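You operate a simulated robot arm through the tools that you are given. There is no shell and no other tool.

You are at the controls of a simulated two-armed robot. One attempt, no reset.

Task
Fold the hand towel and put it away in the Towels drawer.
Fine: shut the drawer.

The check looks at the end state, three seconds after you hand in, the way a careful person would. Anything else that was tipped, shoved, dropped, spilled or broken makes it a failure. Flat cloth is picked up by pressing the open fingertips on it (5 to 10 N) and closing them slowly along it; thin cloth reads only 2 to 8 mm in the jaws.

Robot
Two 7-joint arms with two-finger parallel grippers on one trunk that stands fixed in place. Base frame: the origin is at the foot of the trunk, x ahead of it, y to its left, z up; the work surface is at about z = 0.86. Units: m, rad, N and s.
The left shoulder is at [0.071, 0.156, 1.18], the right one opposite. Payload 3.91 kg a hand.
The TCP of each hand is the grasp point between the finger pads, 0.03 m short of the fingertips. In the tool frame z runs along the fingers and y along their closing line. The gripper opens to 0.11 m. The fingers are 0.02 m wide and 0.01 m thick; the gripper's body (0.048 by 0.112 m) begins 0.055 m behind the TCP.
Orientation is told as [roll, pitch, yaw] about the base's x, y, z axes, in that order, counted from this pose: with the fingers straight down and closing along the base's y, the tool's x points along the base's -x, its y along +y and its z along -z.

Tools
- The arms move only by the tool play_rows. It takes "left_commands", "right_commands" or both (then of equal length, played together; a hand with none holds still); each is a list of rows, each a list of 7 numbers: the shift along the tool's x, y, z in m, then the turn, a rotation vector about the tool's x, y, z in rad, then the finger opening in m, from 0 to 0.11. In form: [[dx, dy, dz, rx, ry, rz, claw], ...]. A call has 1 to 20 rows; each row shifts and turns the commanded pose from where the row before left it, along the tool's axes as they then stand. Each row takes 0.2 s and may step no farther than 0.05 m and 0.15 rad from the row before; otherwise, or with a gripper value out of range, the whole call is refused. Where a pose cannot be reached the arm comes as near as it can. A force on the tool above 40 N (or 10 N above the force at the start of the call, whichever is more), or a blocked arm, ends the call early, and 0.2 s more pass. The fingers move at their own pace (about 0.108 m/s each) and stop on an object; they squeeze with about 32 N. The grip force told is the motor's: it shows also when the fingers shut on nothing. Time passes only in rows, and 0.2 s behind the last, so rows that do not move let the fingers close. The reply holds the time, the measured pose of the TCP, the force on the tool along the base axes, the opening and the grip force, in the units named above and with some noise, with the torque about the TCP (base axes, N m) and any sound that the robot's microphone picked up, and new pictures: "views" is both (left out), scene, wrist or none (wrist: the cameras of the hands that moved).
- Cameras (640 x 400 px; columns grow to the right, rows downward): "scene" is now at [0.1353, 0.0152, 1.402]; the picture's right is [0.17, -0.98, 0.00], its down [-0.63, -0.11, -0.77] and it looks along [0.76, 0.13, -0.64] (base axes); focal length 215 px, centre (320, 200). "left" rides on the left gripper at [0.072, -0.017, -0.103] in its tool frame; the picture's right is [0.23, 0.97, 0.00], its down [-0.76, 0.18, -0.62] and it looks along [-0.61, 0.14, 0.78] (tool axes); focal length 222 px, centre (320, 200). "right" rides on the right gripper at [0.072, 0.017, -0.103] in its tool frame; the picture's right is [-0.23, 0.97, 0.00], its down [-0.76, -0.18, -0.62] and it looks along [-0.61, -0.14, 0.78] (tool axes); focal length 222 px, centre (320, 200). There is no depth. A picture from a camera that has moved, and an enlarged one, comes with that camera's place and axes in the base frame and with its lens.
- lift_body(by): slides the trunk up (or, below 0, down) by that many m; the arms and the scene camera ride with it, the base frame stays. It gives what a move gives, with no picture.
- pan_tilt(pan, tilt): turns the head with the scene camera to pan (to the left, within 1.501 rad either way) and tilt (down, from -0.506 to 1.204), counted from straight ahead of the robot. It gives what a move gives, and a new picture of the scene camera.
- close_up(camera, box): a new picture of the part [left, top, right, bottom] of that camera's present view, enlarged. No time passes.
- job_done(): hands the job in; it is judged then, once.

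Places have to be worked out from the pictures, the camera data and where the tool is seen. Open the grippers and draw the arms clear of the work before you hand the job in, unless the task says otherwise.

The tools are called after "Call:" by a JSON object that holds its "fn" and its "kwargs". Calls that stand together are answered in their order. play_rows: Moves the arms, as the interface text tells. Its arguments: {"type":"object","properties":{"left_commands":{"type":"array","items":{"type":"array","items":{"type":"number"}}},"right_commands":{"type":"array","items":{"type":"array","items":{"type":"number"}}},"views":{"type":"string","enum":["both","scene","wrist","none"]}},"required":[]} The other tools are called the same way: lift_body (by) slides the trunk up or down; pan_tilt (pan, tilt) turns the head that bears the scene camera; close_up (camera, box) takes an enlarged picture of a part of a camera's view; job_done () hands the job in.

At the start:

```text
clock: 0.0
left_tool_pos: [0.4641, 0.5938, 1.0892]
left_ee_rot: [-0.001, 0.001, 0.0]
left_wrist_force: [0.4, -0.2, -0.5]
left_torque: [0.03, 0.01, -0.01]
left_opening: 0.1098
left_finger_force: 0.0
right_tool_pos: [0.8596, 0.0622, 1.1273]
right_ee_rot: [0.0, 0.0, 0.001]
right_wrist_force: [-0.6, -0.2, 0.9]
right_torque: [-0.02, -0.01, 0.02]
right_opening: 0.1098
right_finger_force: 0.0
trunk travel left (down, up): [-0.625, 0.315]
head pan, tilt: [0.175, 0.691]
```

scene: 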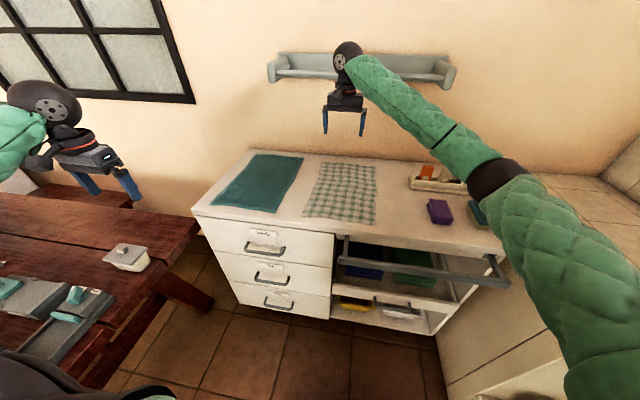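
right: 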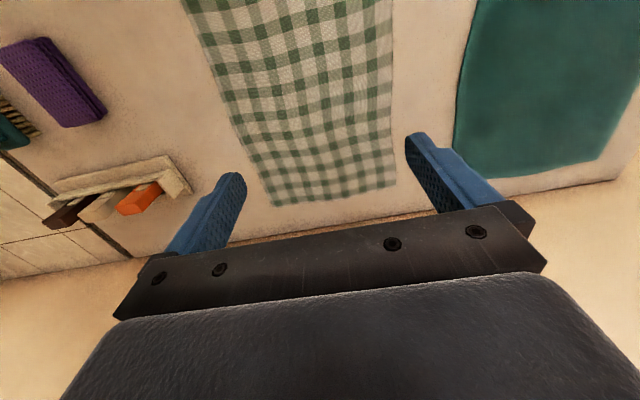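
left: 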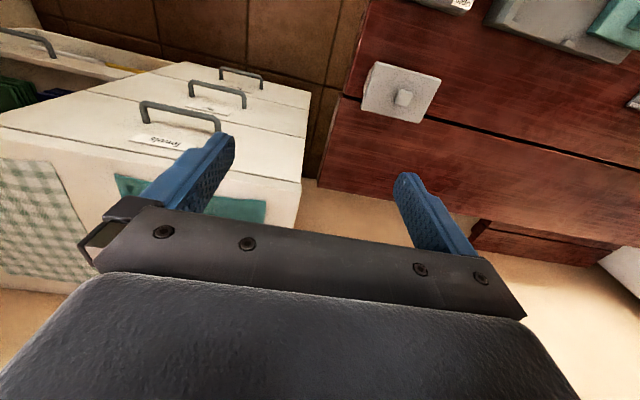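

The scene shows a counter with a teal cloth and a green checked cloth, three labelled drawers on the left and an open basket-like section on the right. I'll take close-ups to read labels and identify the towel.

Call:
{"fn": "close_up", "kwargs": {"camera": "scene", "box": [190, 200, 350, 320]}}

Call:
{"fn": "close_up", "kwargs": {"camera": "scene", "box": [320, 150, 520, 340]}}

Call:
{"fn": "close_up", "kwargs": {"camera": "scene", "box": [190, 140, 400, 250]}}

Call:
{"fn": "close_up", "kwargs": {"camera": "scene", "box": [0, 180, 200, 400]}}

Call:
{"fn": "close_up", "kwargs": {"camera": "left", "box": [0, 0, 320, 200]}}

```text
3.33 times, centred on (270, 260) of scene
camera zoom: at [0.1353, 0.0152, 1.402], right [0.17, -0.98, 0.0], down [-0.63, -0.11, -0.77], along [0.76, 0.13, -0.64], focal length 717 px, centre (487, 0)
```

zoom: 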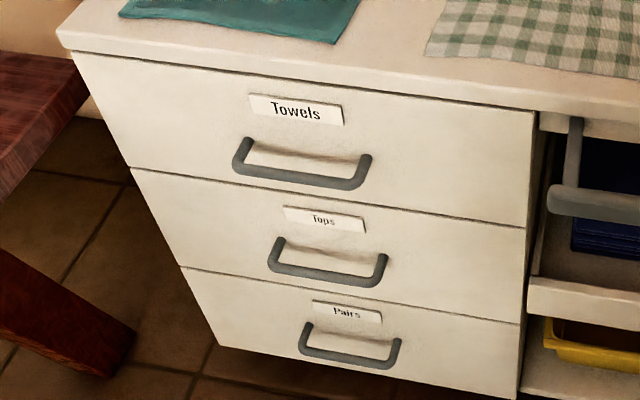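

```text
2.11 times, centred on (420, 245) of scene
camera zoom: at [0.1353, 0.0152, 1.402], right [0.17, -0.98, 0.0], down [-0.63, -0.11, -0.77], along [0.76, 0.13, -0.64], focal length 453 px, centre (110, 105)
```

zoom: 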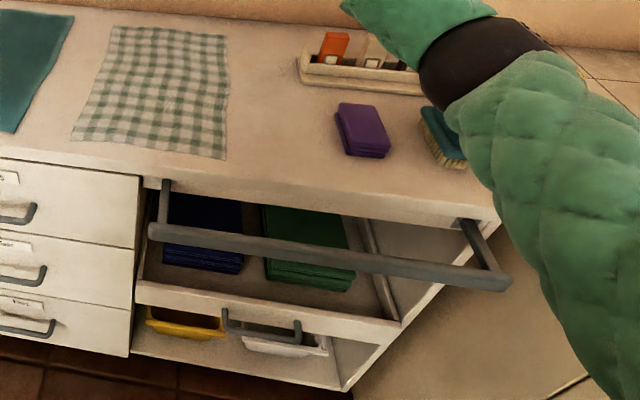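

```text
3.05 times, centred on (295, 195) of scene
camera zoom: at [0.1353, 0.0152, 1.402], right [0.17, -0.98, 0.0], down [-0.63, -0.11, -0.77], along [0.76, 0.13, -0.64], focal length 655 px, centre (396, 215)
```

zoom: 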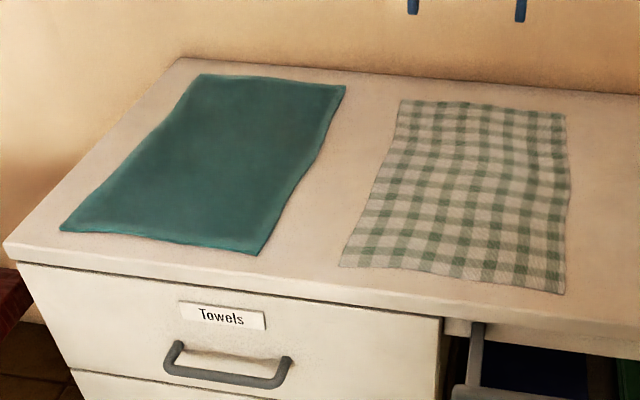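

```text
1.82 times, centred on (100, 290) of scene
camera zoom: at [0.1353, 0.0152, 1.402], right [0.17, -0.98, 0.0], down [-0.63, -0.11, -0.77], along [0.76, 0.13, -0.64], focal length 391 px, centre (720, 36)
```

zoom: 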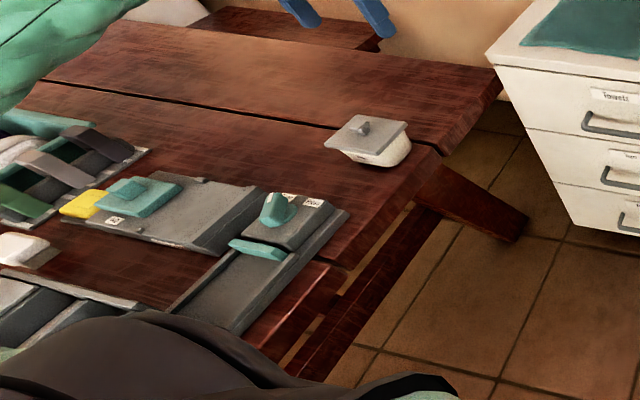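

```text
2.00 times, centred on (160, 100) of left
camera zoom: at [0.3919, 0.5771, 1.1917], right [-0.23, 0.97, 0.0], down [0.76, 0.18, 0.62], along [0.61, 0.14, -0.78], focal length 444 px, centre (640, 400)
```

zoom: 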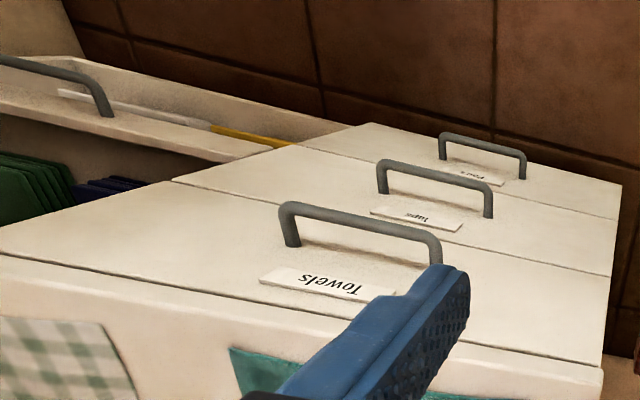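

The top-left drawer is labelled "Towels"; two cloths lie on the counter (plain teal at y≈0.28–0.54, green check at y≈-0.09–0.175). I'll look at their texture to decide which is the hand towel.

Call:
{"fn": "close_up", "kwargs": {"camera": "right", "box": [440, 0, 640, 200]}}

Call:
{"fn": "close_up", "kwargs": {"camera": "right", "box": [180, 0, 400, 210]}}

Call:
{"fn": "close_up", "kwargs": {"camera": "scene", "box": [210, 145, 310, 215]}}

Call:
{"fn": "close_up", "kwargs": {"camera": "scene", "box": [300, 150, 390, 230]}}

```text
2.00 times, centred on (540, 100) of right
camera zoom: at [0.7854, 0.079, 1.2312], right [0.23, 0.97, 0.0], down [0.76, -0.18, 0.62], along [0.61, -0.14, -0.78], focal length 444 px, centre (-120, 400)
```

zoom: 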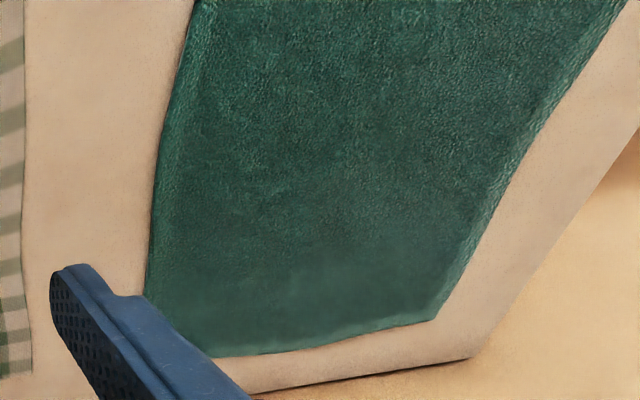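

```text
1.90 times, centred on (290, 105) of right
camera zoom: at [0.7854, 0.079, 1.2312], right [0.23, 0.97, 0.0], down [0.76, -0.18, 0.62], along [0.61, -0.14, -0.78], focal length 423 px, centre (377, 381)
```

zoom: 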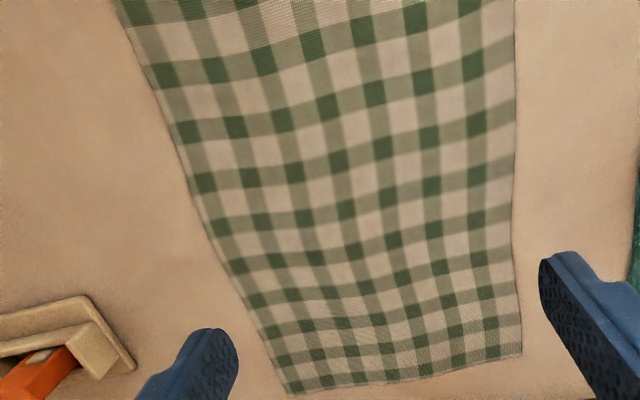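

```text
5.71 times, centred on (260, 180) of scene
camera zoom: at [0.1353, 0.0152, 1.402], right [0.17, -0.98, 0.0], down [-0.63, -0.11, -0.77], along [0.76, 0.13, -0.64], focal length 1228 px, centre (663, 314)
```

zoom: 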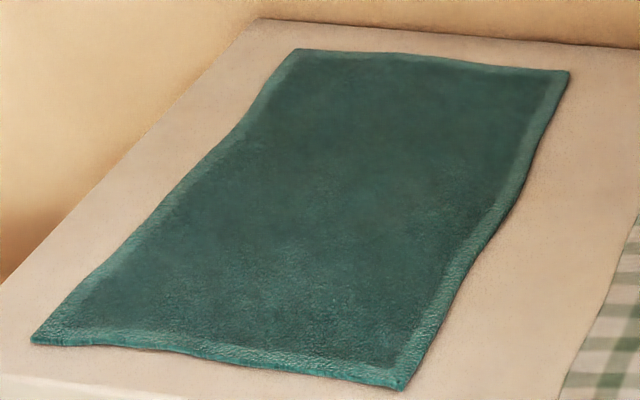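

```text
5.00 times, centred on (345, 190) of scene
camera zoom: at [0.1353, 0.0152, 1.402], right [0.17, -0.98, 0.0], down [-0.63, -0.11, -0.77], along [0.76, 0.13, -0.64], focal length 1075 px, centre (195, 250)
```

zoom: 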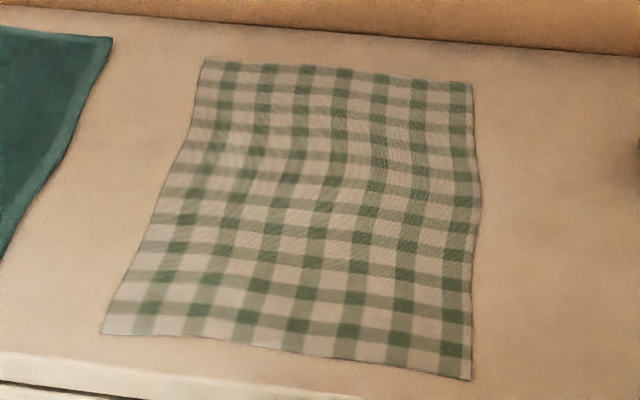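

The teal cloth is thick terry (the hand towel); the check one is a thin tea towel. I estimate the Towels drawer front at x≈0.655, y 0.06–0.60, z 0.60–0.82, with its handle bar at about (0.605, 0.335, 0.70). I'll bring the left hand in front of and above the handle and pitch it to hook the bar.

Call:
{"fn": "play_rows", "kwargs": {"left_commands": [[-0.0125, -0.0324, 0.0187, 0, 0, 0, 0.05], [-0.0125, -0.0324, 0.0187, 0, 0, 0, 0.05], [-0.0125, -0.0324, 0.0187, 0, 0, 0, 0.05], [-0.0125, -0.0324, 0.0187, 0, 0, 0, 0.05], [-0.0125, -0.0324, 0.0187, 0, 0, 0, 0.05], [-0.0125, -0.0324, 0.0187, 0, 0, 0, 0.05], [-0.0125, -0.0324, 0.0187, 0, 0, 0, 0.05], [-0.0125, -0.0324, 0.0187, 0, 0, 0, 0.05], [0, 0, 0, 0, -0.131, 0, 0.05], [0, 0, 0, 0, -0.131, 0, 0.05], [0, 0, 0, 0, -0.131, 0, 0.05], [0, 0, 0, 0, -0.131, 0, 0.05]], "views": "both"}}

```text
clock: 2.6
left_tool_pos: [0.5629, 0.3359, 0.9382]
left_ee_rot: [-0.004, -0.526, 0.0]
left_wrist_force: [-0.2, -0.4, -0.1]
left_torque: [-0.04, 0.04, -0.01]
left_opening: 0.0499
left_finger_force: 0.0
right_tool_pos: [0.859, 0.0619, 1.1264]
right_ee_rot: [-0.002, 0.001, 0.001]
right_wrist_force: [0.5, -0.1, 1.2]
right_torque: [0.01, 0.01, 0.01]
right_opening: 0.1101
right_finger_force: 0.1
trunk travel left (down, up): [-0.625, 0.315]
head pan, tilt: [0.175, 0.691]
camera scene: at [0.135, 0.0164, 1.4021], right [0.17, -0.98, 0.0], down [-0.63, -0.11, -0.77], along [0.76, 0.13, -0.64], focal length 215 px, centre (320, 200)
camera left: at [0.4494, 0.3188, 0.9917], right [-0.2, 0.97, -0.12], down [0.35, 0.18, 0.92], along [0.92, 0.14, -0.37], focal length 222 px, centre (320, 200)
```

scene: 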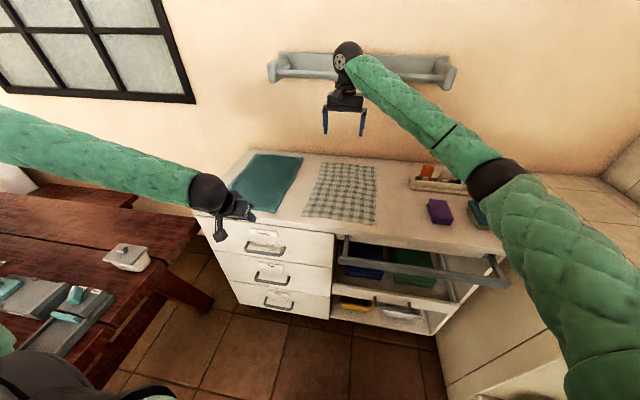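
left: 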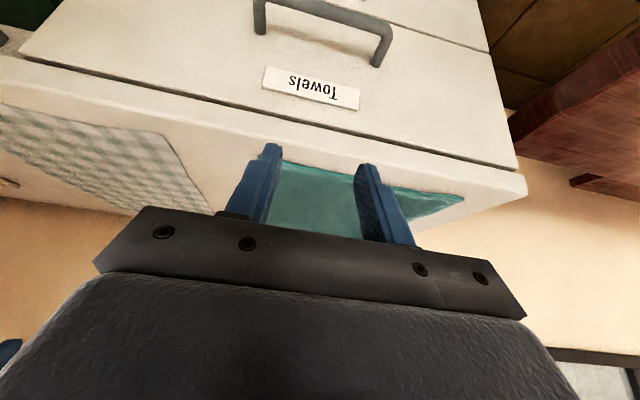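

The left camera confirms the handle posts around y≈0.244 and 0.404, z≈0.69. I'll zoom in to refine the bar's standoff before hooking.

Call:
{"fn": "close_up", "kwargs": {"camera": "left", "box": [220, 0, 420, 120]}}

Call:
{"fn": "close_up", "kwargs": {"camera": "scene", "box": [220, 215, 320, 280]}}

```text
3.20 times, centred on (320, 60) of left
camera zoom: at [0.4494, 0.3188, 0.9917], right [-0.2, 0.97, -0.12], down [0.35, 0.18, 0.92], along [0.92, 0.14, -0.37], focal length 711 px, centre (320, 648)
```

zoom: 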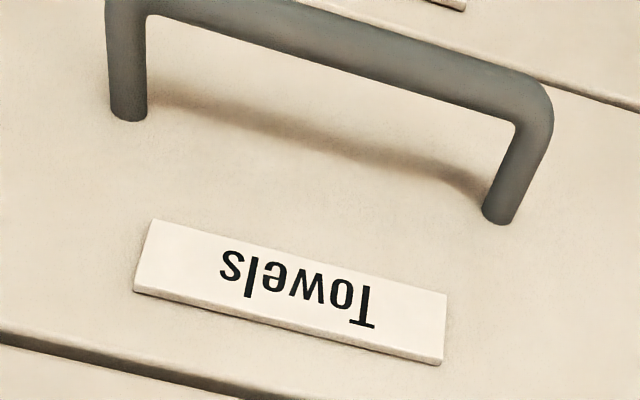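

```text
6.15 times, centred on (270, 248) of scene
camera zoom: at [0.135, 0.0164, 1.4021], right [0.17, -0.98, 0.0], down [-0.63, -0.11, -0.77], along [0.76, 0.13, -0.64], focal length 1323 px, centre (628, -92)
```

zoom: 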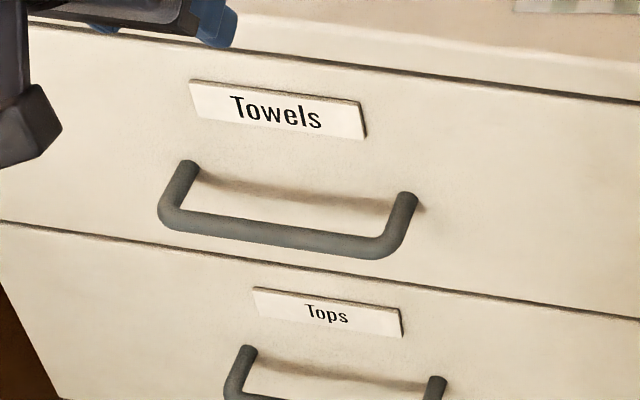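

The bar comes out at about (0.609, 0.324, 0.69), with roughly a 0.037 m gap to the drawer front at x≈0.654. I'll descend to a pre-hook point 0.10 m back along the tool axis and check the view.

Call:
{"fn": "play_rows", "kwargs": {"left_commands": [[0.0157, -0.003, 0.032, 0, 0, 0, 0.05], [0.0157, -0.003, 0.032, 0, 0, 0, 0.05], [0.0157, -0.003, 0.032, 0, 0, 0, 0.05], [0.0157, -0.003, 0.032, 0, 0, 0, 0.05]], "views": "both"}}

```text
clock: 3.6
left_tool_pos: [0.5726, 0.3233, 0.7945]
left_ee_rot: [0.001, -0.522, -0.001]
left_wrist_force: [-0.2, -0.2, 0.1]
left_torque: [-0.02, -0.01, -0.03]
left_opening: 0.0503
left_finger_force: 0.1
right_tool_pos: [0.8597, 0.0627, 1.1262]
right_ee_rot: [0.001, 0.002, 0.0]
right_wrist_force: [1.1, 0.4, 0.1]
right_torque: [-0.01, 0.02, -0.01]
right_opening: 0.1098
right_finger_force: 0.0
trunk travel left (down, up): [-0.625, 0.315]
head pan, tilt: [0.175, 0.691]
camera scene: at [0.1365, 0.0158, 1.4019], right [0.17, -0.98, 0.0], down [-0.63, -0.11, -0.77], along [0.76, 0.13, -0.64], focal length 215 px, centre (320, 200)
camera left: at [0.4596, 0.3065, 0.8479], right [-0.2, 0.97, -0.11], down [0.35, 0.18, 0.92], along [0.92, 0.14, -0.37], focal length 222 px, centre (320, 200)
```

scene: 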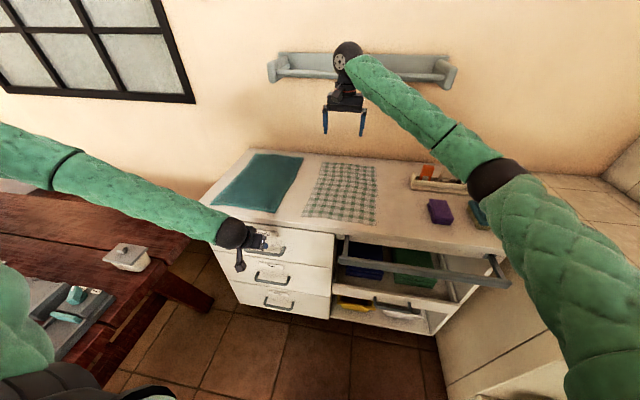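
left: 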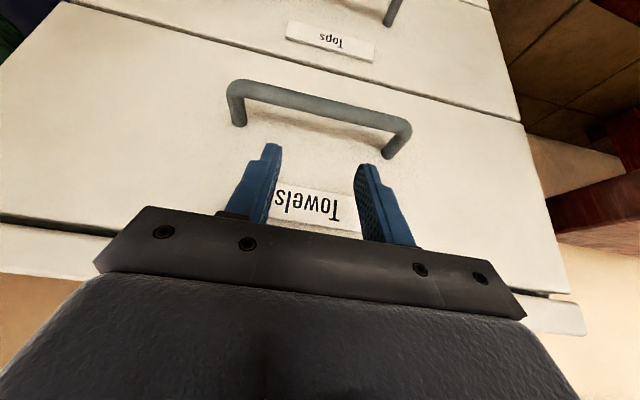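

The handle is right ahead of the fingers. I'll zoom for a more exact bar position, and check the left elbow's clearance above the table.

Call:
{"fn": "close_up", "kwargs": {"camera": "left", "box": [210, 60, 430, 220]}}

Call:
{"fn": "pan_tilt", "kwargs": {"pan": 0.9, "tilt": 0.75}}

```text
2.50 times, centred on (320, 140) of left
camera zoom: at [0.4596, 0.3065, 0.8479], right [-0.2, 0.97, -0.11], down [0.35, 0.18, 0.92], along [0.92, 0.14, -0.37], focal length 555 px, centre (320, 350)
```

zoom: 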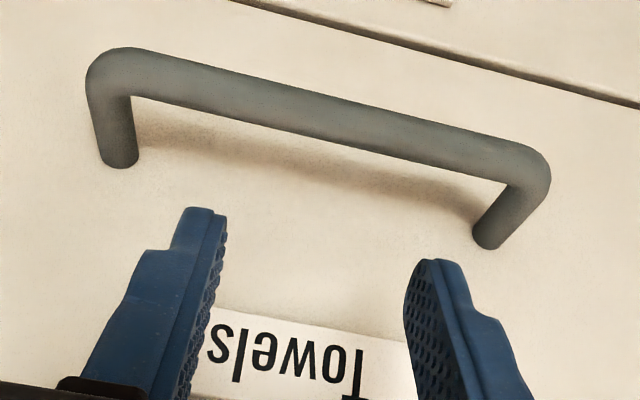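

```text
clock: 4.7
left_tool_pos: [0.5738, 0.3231, 0.7962]
left_ee_rot: [0.003, -0.525, -0.003]
left_wrist_force: [-0.5, -0.2, 0.1]
left_torque: [-0.01, 0.01, 0.01]
left_opening: 0.0502
left_finger_force: 0.1
right_tool_pos: [0.8588, 0.0613, 1.1271]
right_ee_rot: [0.001, 0.001, -0.001]
right_wrist_force: [0.5, -0.4, 0.4]
right_torque: [-0.01, -0.02, 0.03]
right_opening: 0.1101
right_finger_force: 0.1
trunk travel left (down, up): [-0.625, 0.315]
head pan, tilt: [0.901, 0.75]
camera scene: at [0.1029, 0.0652, 1.397], right [0.78, -0.62, 0.0], down [-0.42, -0.53, -0.73], along [0.45, 0.57, -0.68], focal length 215 px, centre (320, 200)
```

scene: 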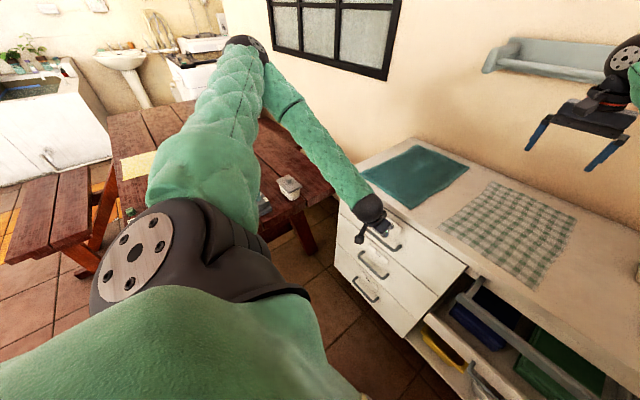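

The elbow is well clear above the table. The bar refines to about (0.608, 0.325, 0.70); I'll slide the fingers down behind the bar along the tool axis.

Call:
{"fn": "play_rows", "kwargs": {"left_commands": [[-0.0042, 0.002, 0.015, 0, 0, 0, 0.05], [0, 0, 0.015, 0, 0, 0, 0.05], [0, 0, 0.015, 0, 0, 0, 0.05], [0, 0, 0.015, 0, 0, 0, 0.05], [0, 0, 0.015, 0, 0, 0, 0.05], [0, 0, 0.015, 0, 0, 0, 0.05]], "views": "both"}}

Call:
{"fn": "close_up", "kwargs": {"camera": "left", "box": [200, 90, 440, 250]}}

```text
clock: 6.1
left_tool_pos: [0.619, 0.3265, 0.7227]
left_ee_rot: [0.0, -0.521, 0.001]
left_wrist_force: [-28.4, -1.1, 13.0]
left_torque: [0.22, 0.42, 0.16]
left_opening: 0.0496
left_finger_force: 0.0
right_tool_pos: [0.8556, 0.0614, 1.1287]
right_ee_rot: [0.002, -0.002, -0.001]
right_wrist_force: [-0.6, 0.4, -0.5]
right_torque: [0.0, 0.01, 0.01]
right_opening: 0.1102
right_finger_force: 0.1
trunk travel left (down, up): [-0.625, 0.315]
head pan, tilt: [0.901, 0.75]
camera scene: at [0.0991, 0.0637, 1.3976], right [0.78, -0.62, 0.0], down [-0.42, -0.53, -0.73], along [0.46, 0.57, -0.68], focal length 215 px, centre (320, 200)
camera left: at [0.504, 0.3079, 0.7748], right [-0.2, 0.97, -0.11], down [0.35, 0.18, 0.92], along [0.92, 0.14, -0.37], focal length 222 px, centre (320, 200)
```

scene: 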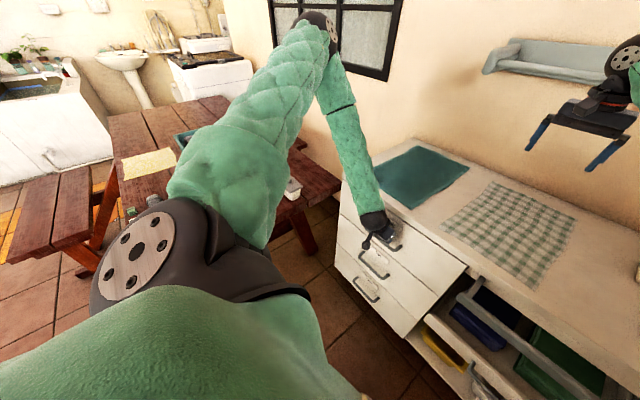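
left: 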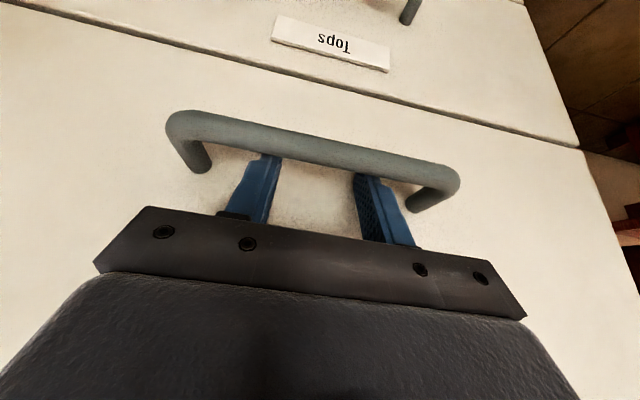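

```text
2.50 times, centred on (320, 170) of left
camera zoom: at [0.504, 0.3079, 0.7748], right [-0.2, 0.97, -0.11], down [0.35, 0.18, 0.92], along [0.92, 0.14, -0.37], focal length 555 px, centre (320, 275)
```

zoom: 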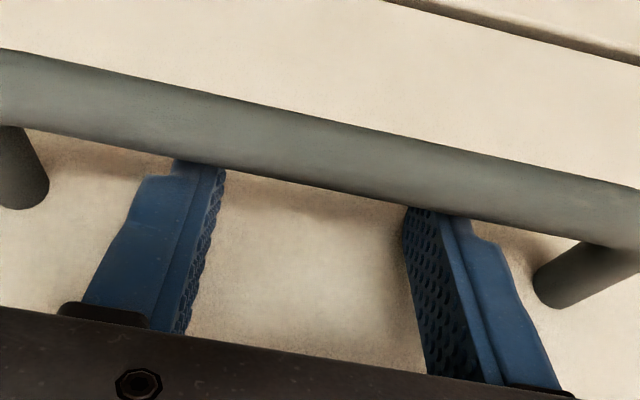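

Contact force of ~28 N in −x shows the fingertips touch the drawer front while sitting behind the bar, so the front is nearer x≈0.643. I'll back off slightly, drop 1 cm for a deeper hook, then pull the drawer out gently.

Call:
{"fn": "play_rows", "kwargs": {"left_commands": [[0.0095, 0, 0.001, 0, 0, 0, 0.05], [0.006, 0, 0.0104, 0, 0, 0, 0.05], [0.0104, 0, -0.006, 0, 0, 0, 0.05], [0.013, 0, -0.0075, 0, 0, 0, 0.05], [0.013, 0, -0.0075, 0, 0, 0, 0.05], [0.013, 0, -0.0075, 0, 0, 0, 0.05]], "views": "both"}}

```text
clock: 6.6
left_tool_pos: [0.6183, 0.3261, 0.715]
left_ee_rot: [0.0, -0.532, 0.001]
left_wrist_force: [-3.4, 3.9, 12.4]
left_torque: [0.07, 0.68, 0.29]
left_opening: 0.0482
left_finger_force: 0.0
left hand out of reach, approached as far as the arm can: row 2
right_tool_pos: [0.8595, 0.062, 1.1249]
right_ee_rot: [-0.001, 0.0, -0.002]
right_wrist_force: [-0.5, -0.4, 0.2]
right_torque: [0.0, -0.03, 0.0]
right_opening: 0.1099
right_finger_force: 0.1
trunk travel left (down, up): [-0.625, 0.315]
head pan, tilt: [0.901, 0.75]
stopped in row 2 (left hand): the force on the tool passed its limit at 51 N (the readings are from after the stop); the commanded pose is now the measured one
camera scene: at [0.1024, 0.0648, 1.3969], right [0.78, -0.62, 0.0], down [-0.42, -0.53, -0.73], along [0.45, 0.57, -0.68], focal length 215 px, centre (320, 200)
camera left: at [0.5033, 0.3082, 0.7675], right [-0.2, 0.97, -0.12], down [0.34, 0.18, 0.92], along [0.92, 0.14, -0.37], focal length 222 px, centre (320, 200)
```

scene: 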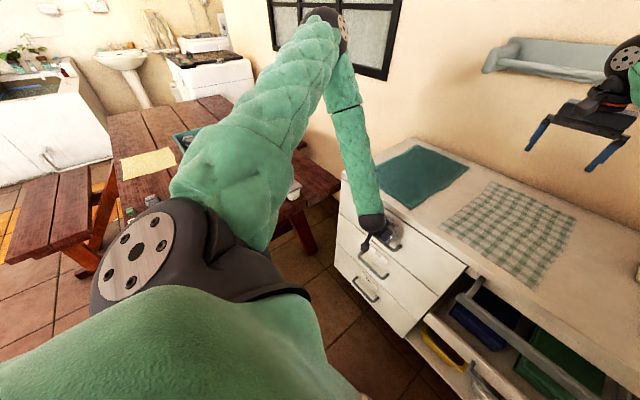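
left: 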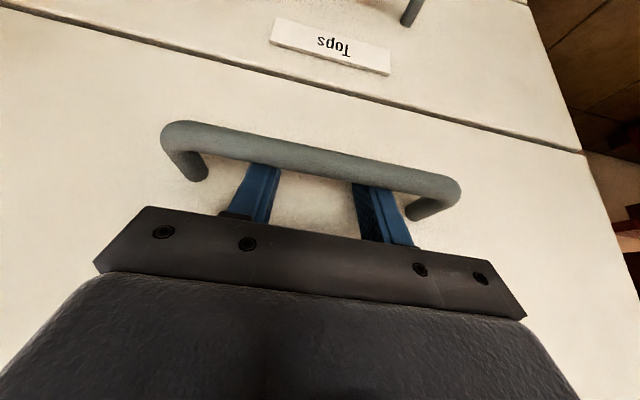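

The call stopped on force and a reach limit while lowering, but the fingers are hooked behind the bar (tips at z≈0.69). I'll try pulling straight back from here in small steps.

Call:
{"fn": "play_rows", "kwargs": {"left_commands": [[0.0087, 0, -0.005, 0, 0, 0, 0.05], [0.0087, 0, -0.005, 0, 0, 0, 0.05], [0.013, 0, -0.0075, 0, 0, 0, 0.05], [0.013, 0, -0.0075, 0, 0, 0, 0.05]], "views": "both"}}

```text
clock: 7.6
left_tool_pos: [0.567, 0.3254, 0.7154]
left_ee_rot: [0.001, -0.532, 0.001]
left_wrist_force: [-0.9, 5.4, 25.0]
left_torque: [-0.83, 0.37, 0.25]
left_opening: 0.0483
left_finger_force: 0.1
right_tool_pos: [0.8582, 0.0619, 1.1276]
right_ee_rot: [0.0, 0.001, 0.0]
right_wrist_force: [-0.5, 0.1, 0.7]
right_torque: [0.03, -0.01, -0.03]
right_opening: 0.1098
right_finger_force: 0.1
trunk travel left (down, up): [-0.625, 0.315]
head pan, tilt: [0.901, 0.75]
camera scene: at [0.1015, 0.0647, 1.3973], right [0.78, -0.62, 0.0], down [-0.42, -0.53, -0.73], along [0.45, 0.57, -0.68], focal length 215 px, centre (320, 200)
camera left: at [0.4522, 0.3082, 0.7675], right [-0.2, 0.97, -0.11], down [0.34, 0.18, 0.92], along [0.92, 0.14, -0.37], focal length 222 px, centre (320, 200)
```

scene: 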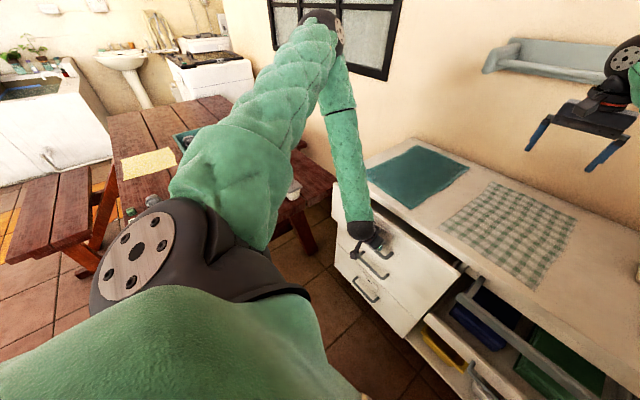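
left: 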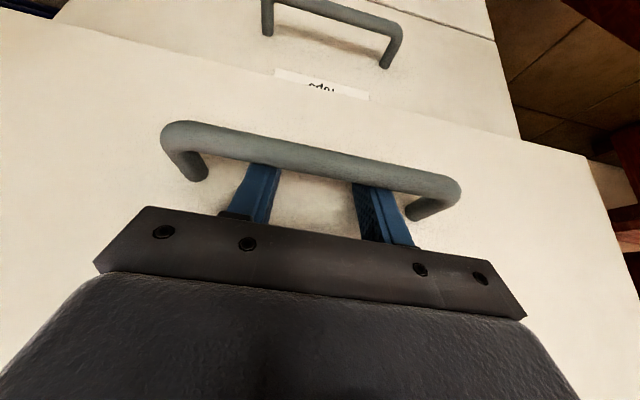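

The drawer is coming out (≈5 cm) with the hook holding. I'll continue pulling, with a hair of upward relief since the bar is pushing up on the fingers.

Call:
{"fn": "play_rows", "kwargs": {"left_commands": [[0.0165, 0, -0.0115, 0, 0, 0, 0.05], [0.017, 0, -0.0105, 0, 0, 0, 0.05], [0.0173, 0, -0.01, 0, 0, 0, 0.05], [0.0173, 0, -0.01, 0, 0, 0, 0.05], [0.0173, 0, -0.01, 0, 0, 0, 0.05]], "views": "both"}}

```text
clock: 8.8
left_tool_pos: [0.4707, 0.33, 0.725]
left_ee_rot: [0.0, -0.528, 0.001]
left_wrist_force: [-0.9, 0.4, 0.2]
left_torque: [0.02, 0.01, -0.01]
left_opening: 0.0502
left_finger_force: 0.1
left hand out of reach, approached as far as the arm can: row 4, 5
right_tool_pos: [0.8594, 0.0607, 1.1255]
right_ee_rot: [-0.001, 0.002, -0.001]
right_wrist_force: [0.7, -0.9, 0.6]
right_torque: [0.01, 0.03, -0.01]
right_opening: 0.1099
right_finger_force: 0.0
trunk travel left (down, up): [-0.625, 0.315]
head pan, tilt: [0.901, 0.75]
camera scene: at [0.1029, 0.0651, 1.3969], right [0.78, -0.62, 0.0], down [-0.42, -0.53, -0.73], along [0.45, 0.57, -0.68], focal length 215 px, centre (320, 200)
camera left: at [0.3555, 0.3127, 0.7777], right [-0.2, 0.97, -0.12], down [0.34, 0.18, 0.92], along [0.92, 0.14, -0.37], focal length 222 px, centre (320, 200)
```

scene: 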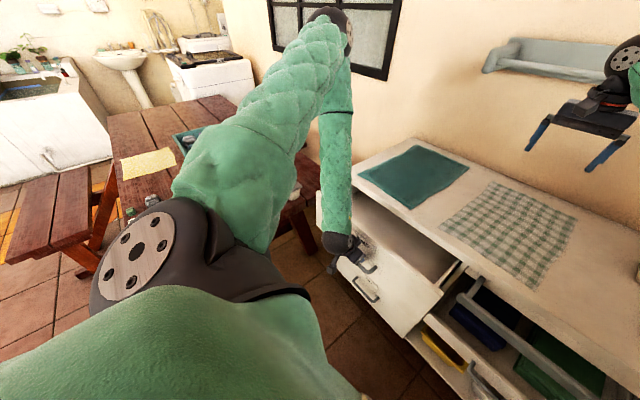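
left: 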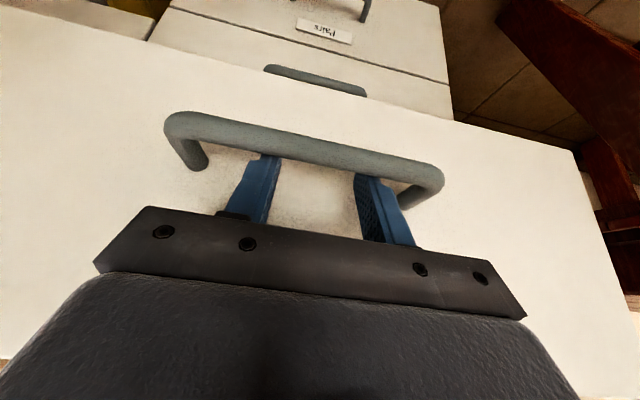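

The drawer is open about 0.15 m and the arm is at its near reach limit at this trunk height. I'll look into the drawer to see how deep and full it is.

Call:
{"fn": "pan_tilt", "kwargs": {"pan": 0.45, "tilt": 0.9}}

Call:
{"fn": "close_up", "kwargs": {"camera": "scene", "box": [200, 100, 440, 300]}}

```text
clock: 9.7
left_tool_pos: [0.4698, 0.3302, 0.7242]
left_ee_rot: [0.0, -0.527, 0.0]
left_wrist_force: [-0.6, -0.3, -0.2]
left_torque: [0.0, 0.0, 0.01]
left_opening: 0.0501
left_finger_force: 0.1
right_tool_pos: [0.859, 0.0607, 1.1252]
right_ee_rot: [-0.001, 0.003, -0.001]
right_wrist_force: [-0.4, 0.5, -0.8]
right_torque: [0.0, -0.02, -0.01]
right_opening: 0.1098
right_finger_force: 0.0
trunk travel left (down, up): [-0.625, 0.315]
head pan, tilt: [0.45, 0.901]
camera scene: at [0.1194, 0.0332, 1.385], right [0.44, -0.9, 0.0], down [-0.71, -0.34, -0.62], along [0.56, 0.27, -0.78], focal length 215 px, centre (320, 200)
```

scene: 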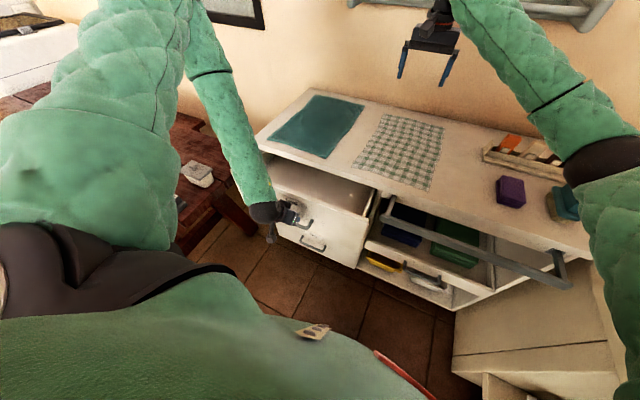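

```text
2.00 times, centred on (320, 200) of scene
camera zoom: at [0.1194, 0.0332, 1.385], right [0.44, -0.9, 0.0], down [-0.71, -0.34, -0.62], along [0.56, 0.27, -0.78], focal length 430 px, centre (320, 200)
```

zoom: 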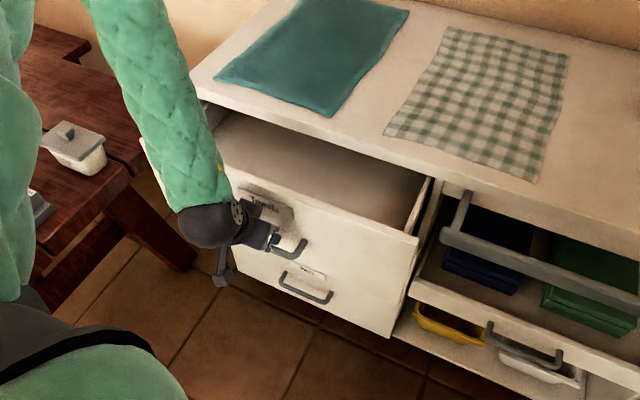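

The drawer's visible part is empty, but I want it open more. I'll unhook straight up, then re-grip from inside the drawer front with the hand vertical to pull it further.

Call:
{"fn": "play_rows", "kwargs": {"left_commands": [[-0.005, 0, -0.0087, 0, 0, 0, 0.05], [-0.01, 0, -0.0173, 0, 0, 0, 0.05], [-0.0125, 0, -0.0216, 0, 0, 0, 0.05], [-0.0125, 0, -0.0216, 0, 0, 0, 0.05], [-0.0125, 0, -0.0216, 0, 0, 0, 0.05], [-0.0125, 0, -0.0216, 0, 0, 0, 0.05], [-0.0125, 0, -0.0216, 0, 0, 0, 0.05], [-0.0125, 0, -0.0216, 0, 0, 0, 0.05], [-0.0125, 0, -0.0216, 0, 0, 0, 0.05], [0, 0, 0, 0, 0.131, 0, 0.03], [0, 0, 0, 0, 0.131, 0, 0.01], [0, 0, 0, 0, 0.131, 0, 0.0], [0, 0, 0, 0, 0.131, 0, 0.0]], "views": "both"}}

```text
clock: 12.5
left_tool_pos: [0.5309, 0.3495, 0.8973]
left_ee_rot: [0.0, -0.004, -0.001]
left_wrist_force: [0.0, 0.4, 0.3]
left_torque: [0.0, -0.01, -0.01]
left_opening: 0.0001
left_finger_force: 31.9
left hand out of reach, approached as far as the arm can: row 4, 5, 6, 7, 8, 9
right_tool_pos: [0.8604, 0.0629, 1.1263]
right_ee_rot: [-0.003, 0.001, -0.001]
right_wrist_force: [-0.6, -0.2, 0.0]
right_torque: [-0.02, 0.0, 0.02]
right_opening: 0.1101
right_finger_force: 0.2
trunk travel left (down, up): [-0.625, 0.315]
head pan, tilt: [0.45, 0.901]
camera scene: at [0.1199, 0.0346, 1.3849], right [0.44, -0.9, 0.0], down [-0.71, -0.34, -0.62], along [0.56, 0.27, -0.78], focal length 215 px, centre (320, 200)
camera left: at [0.4571, 0.3324, 1.0004], right [-0.23, 0.97, 0.0], down [0.76, 0.18, 0.63], along [0.61, 0.14, -0.78], focal length 222 px, centre (320, 200)
```

scene: 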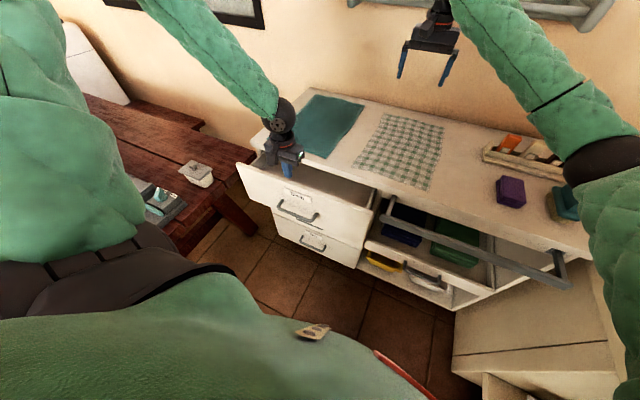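
left: 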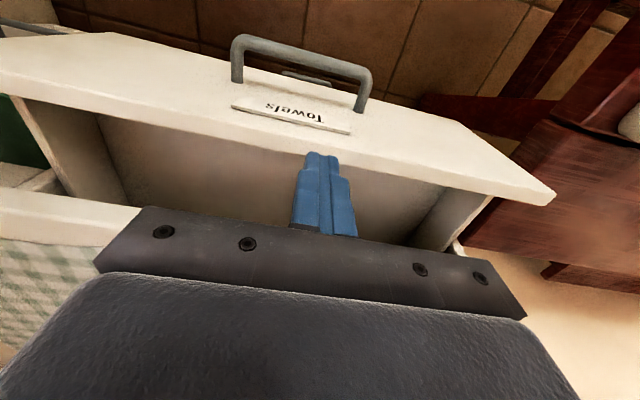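

The hand is vertical above the drawer opening at x≈0.531; I need to locate the drawer front's top edge. Zooming on the left camera.

Call:
{"fn": "close_up", "kwargs": {"camera": "left", "box": [160, 20, 560, 240]}}

Call:
{"fn": "close_up", "kwargs": {"camera": "scene", "box": [220, 80, 400, 280]}}

```text
1.60 times, centred on (360, 130) of left
camera zoom: at [0.4571, 0.3324, 1.0004], right [-0.23, 0.97, 0.0], down [0.76, 0.18, 0.63], along [0.61, 0.14, -0.78], focal length 355 px, centre (256, 312)
```

zoom: 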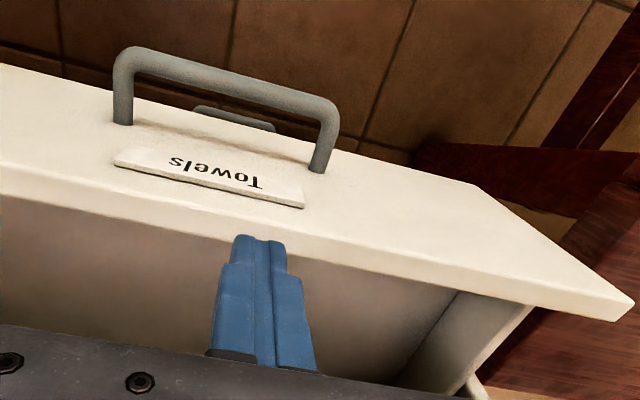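

```text
2.00 times, centred on (310, 180) of scene
camera zoom: at [0.1199, 0.0346, 1.3849], right [0.44, -0.9, 0.0], down [-0.71, -0.34, -0.62], along [0.56, 0.27, -0.78], focal length 430 px, centre (340, 240)
```

zoom: 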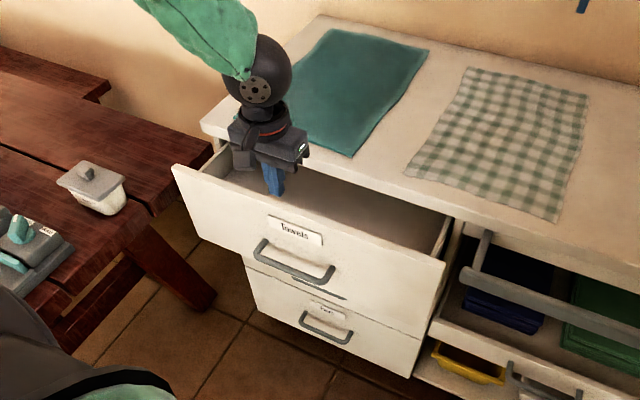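

The drawer got nudged back to ~0.10 m open (panel top at x≈0.545–0.56, z≈0.825). I'll go over the inside at x≈0.60, lower closed fingertips behind the panel, and pull outward.

Call:
{"fn": "play_rows", "kwargs": {"left_commands": [[-0.035, -0.012, 0, 0, 0, 0, 0], [-0.035, -0.012, 0, 0, 0, 0, 0], [0, 0, 0.03, 0, 0, 0, 0], [0, 0, 0.03, 0, 0, 0, 0], [0, 0, 0.035, 0, 0, 0, 0], [0, 0, 0, 0, 0, 0, 0]], "views": "both"}}

```text
clock: 13.9
left_tool_pos: [0.6004, 0.3249, 0.8034]
left_ee_rot: [0.0, -0.007, 0.001]
left_wrist_force: [0.3, 0.5, -0.4]
left_torque: [-0.01, 0.0, 0.0]
left_opening: 0.0
left_finger_force: 31.7
right_tool_pos: [0.8581, 0.0615, 1.127]
right_ee_rot: [-0.001, -0.001, 0.0]
right_wrist_force: [-0.2, 0.5, 0.1]
right_torque: [-0.01, 0.01, 0.01]
right_opening: 0.1098
right_finger_force: 0.1
trunk travel left (down, up): [-0.625, 0.315]
head pan, tilt: [0.45, 0.901]
camera scene: at [0.1187, 0.0328, 1.3852], right [0.43, -0.9, 0.0], down [-0.71, -0.34, -0.62], along [0.56, 0.27, -0.78], focal length 215 px, centre (320, 200)
camera left: at [0.5269, 0.3071, 0.9057], right [-0.23, 0.97, 0.0], down [0.76, 0.18, 0.63], along [0.61, 0.14, -0.78], focal length 222 px, centre (320, 200)
```

scene: 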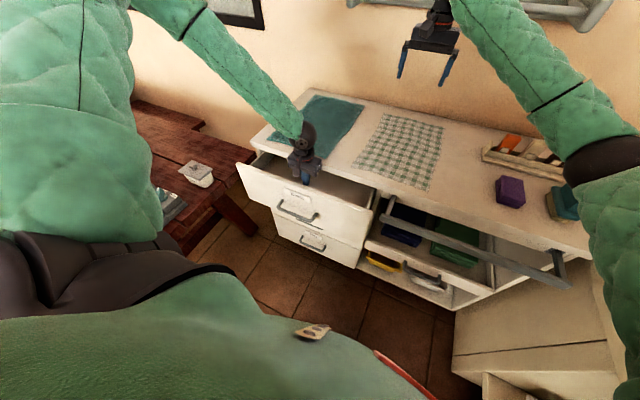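
left: 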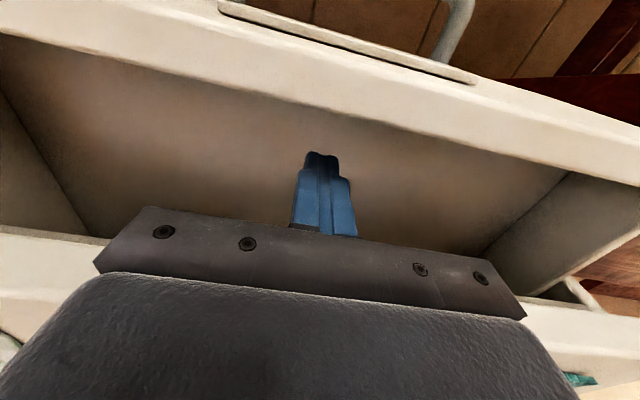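

Fingertips are inside the drawer behind the panel with no contact. Now I pull straight back (−x).

Call:
{"fn": "play_rows", "kwargs": {"left_commands": [[0.02, 0, 0, 0, 0, 0, 0], [0.02, 0, 0, 0, 0, 0, 0], [0.02, 0, 0, 0, 0, 0, 0], [0.02, 0, 0, 0, 0, 0, 0], [0.02, 0, 0, 0, 0, 0, 0], [0.02, 0, 0, 0, 0, 0, 0]], "views": "both"}}

```text
clock: 15.3
left_tool_pos: [0.4806, 0.3239, 0.803]
left_ee_rot: [0.001, -0.007, 0.0]
left_wrist_force: [-0.4, -0.4, 0.8]
left_torque: [0.0, 0.02, -0.01]
left_opening: 0.0001
left_finger_force: 32.3
right_tool_pos: [0.859, 0.0618, 1.1266]
right_ee_rot: [-0.002, 0.001, -0.001]
right_wrist_force: [-0.2, -0.8, -0.1]
right_torque: [0.0, -0.02, -0.03]
right_opening: 0.1099
right_finger_force: 0.1
trunk travel left (down, up): [-0.625, 0.315]
head pan, tilt: [0.45, 0.901]
camera scene: at [0.1189, 0.0336, 1.3851], right [0.43, -0.9, 0.0], down [-0.71, -0.34, -0.62], along [0.56, 0.27, -0.78], focal length 215 px, centre (320, 200)
camera left: at [0.4069, 0.3068, 0.9054], right [-0.23, 0.97, 0.0], down [0.76, 0.18, 0.63], along [0.61, 0.14, -0.78], focal length 222 px, centre (320, 200)
```

scene: 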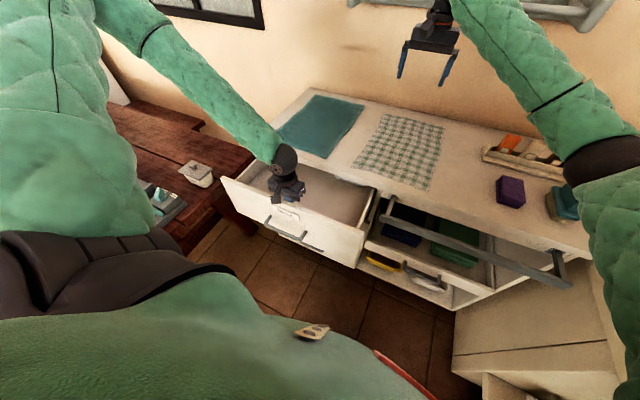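
left: 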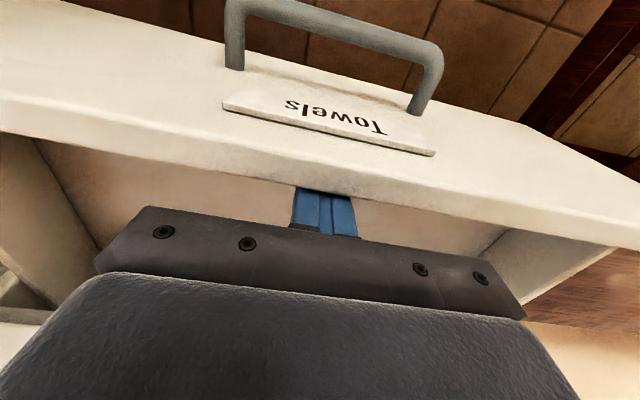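

The drawer is sliding out well (front panel now around x≈0.455). I'll pull a further ~8 cm.

Call:
{"fn": "play_rows", "kwargs": {"left_commands": [[0.02, 0, 0, 0, 0, 0, 0], [0.02, 0, 0, 0, 0, 0, 0], [0.02, 0, 0, 0, 0, 0, 0], [0.015, 0, 0, 0, 0, 0, 0]], "views": "both"}}

```text
clock: 16.3
left_tool_pos: [0.408, 0.3249, 0.8001]
left_ee_rot: [0.0, -0.005, -0.001]
left_wrist_force: [-0.5, 0.5, 0.6]
left_torque: [0.03, -0.02, 0.01]
left_opening: 0.0
left_finger_force: 32.0
left hand out of reach, approached as far as the arm can: row 4
right_tool_pos: [0.8588, 0.0623, 1.1268]
right_ee_rot: [0.0, 0.001, 0.0]
right_wrist_force: [-0.3, -0.8, -0.5]
right_torque: [0.03, 0.0, -0.01]
right_opening: 0.1101
right_finger_force: 0.1
trunk travel left (down, up): [-0.625, 0.315]
head pan, tilt: [0.45, 0.901]
camera scene: at [0.1193, 0.0333, 1.3851], right [0.43, -0.9, 0.0], down [-0.71, -0.34, -0.62], along [0.56, 0.27, -0.78], focal length 215 px, centre (320, 200)
camera left: at [0.3355, 0.3077, 0.903], right [-0.23, 0.97, 0.0], down [0.76, 0.18, 0.63], along [0.61, 0.14, -0.78], focal length 222 px, centre (320, 200)
```

scene: 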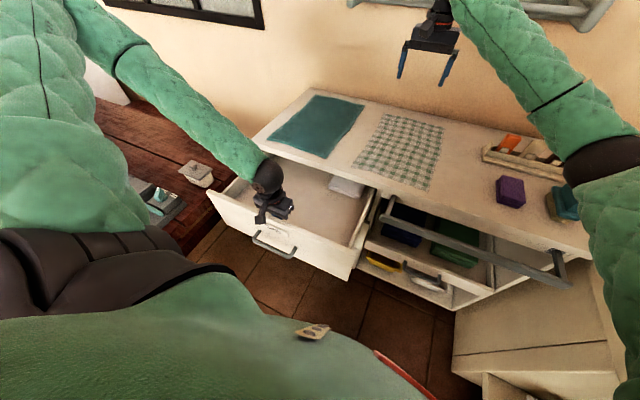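
left: 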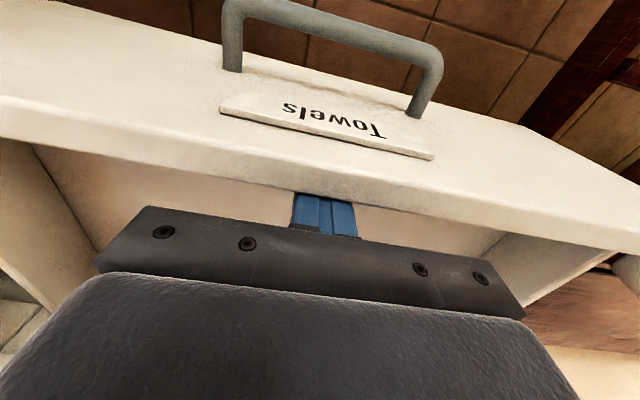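

The drawer is now ~0.26 m open and a folded white towel is visible at the back right inside. Zooming in on it.

Call:
{"fn": "close_up", "kwargs": {"camera": "scene", "box": [200, 130, 400, 290]}}

```text
2.50 times, centred on (300, 210) of scene
camera zoom: at [0.1193, 0.0333, 1.3851], right [0.43, -0.9, 0.0], down [-0.71, -0.34, -0.62], along [0.56, 0.27, -0.78], focal length 537 px, centre (370, 175)
```

zoom: 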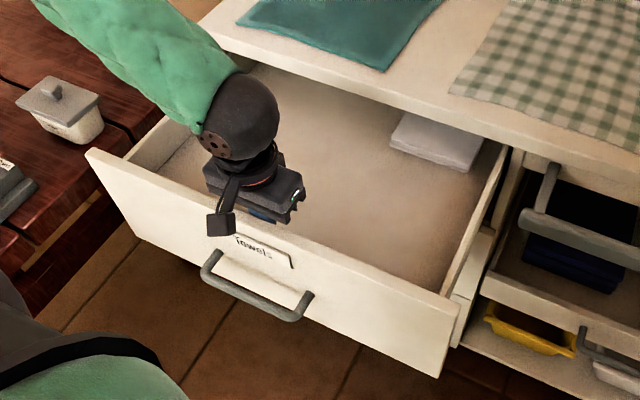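

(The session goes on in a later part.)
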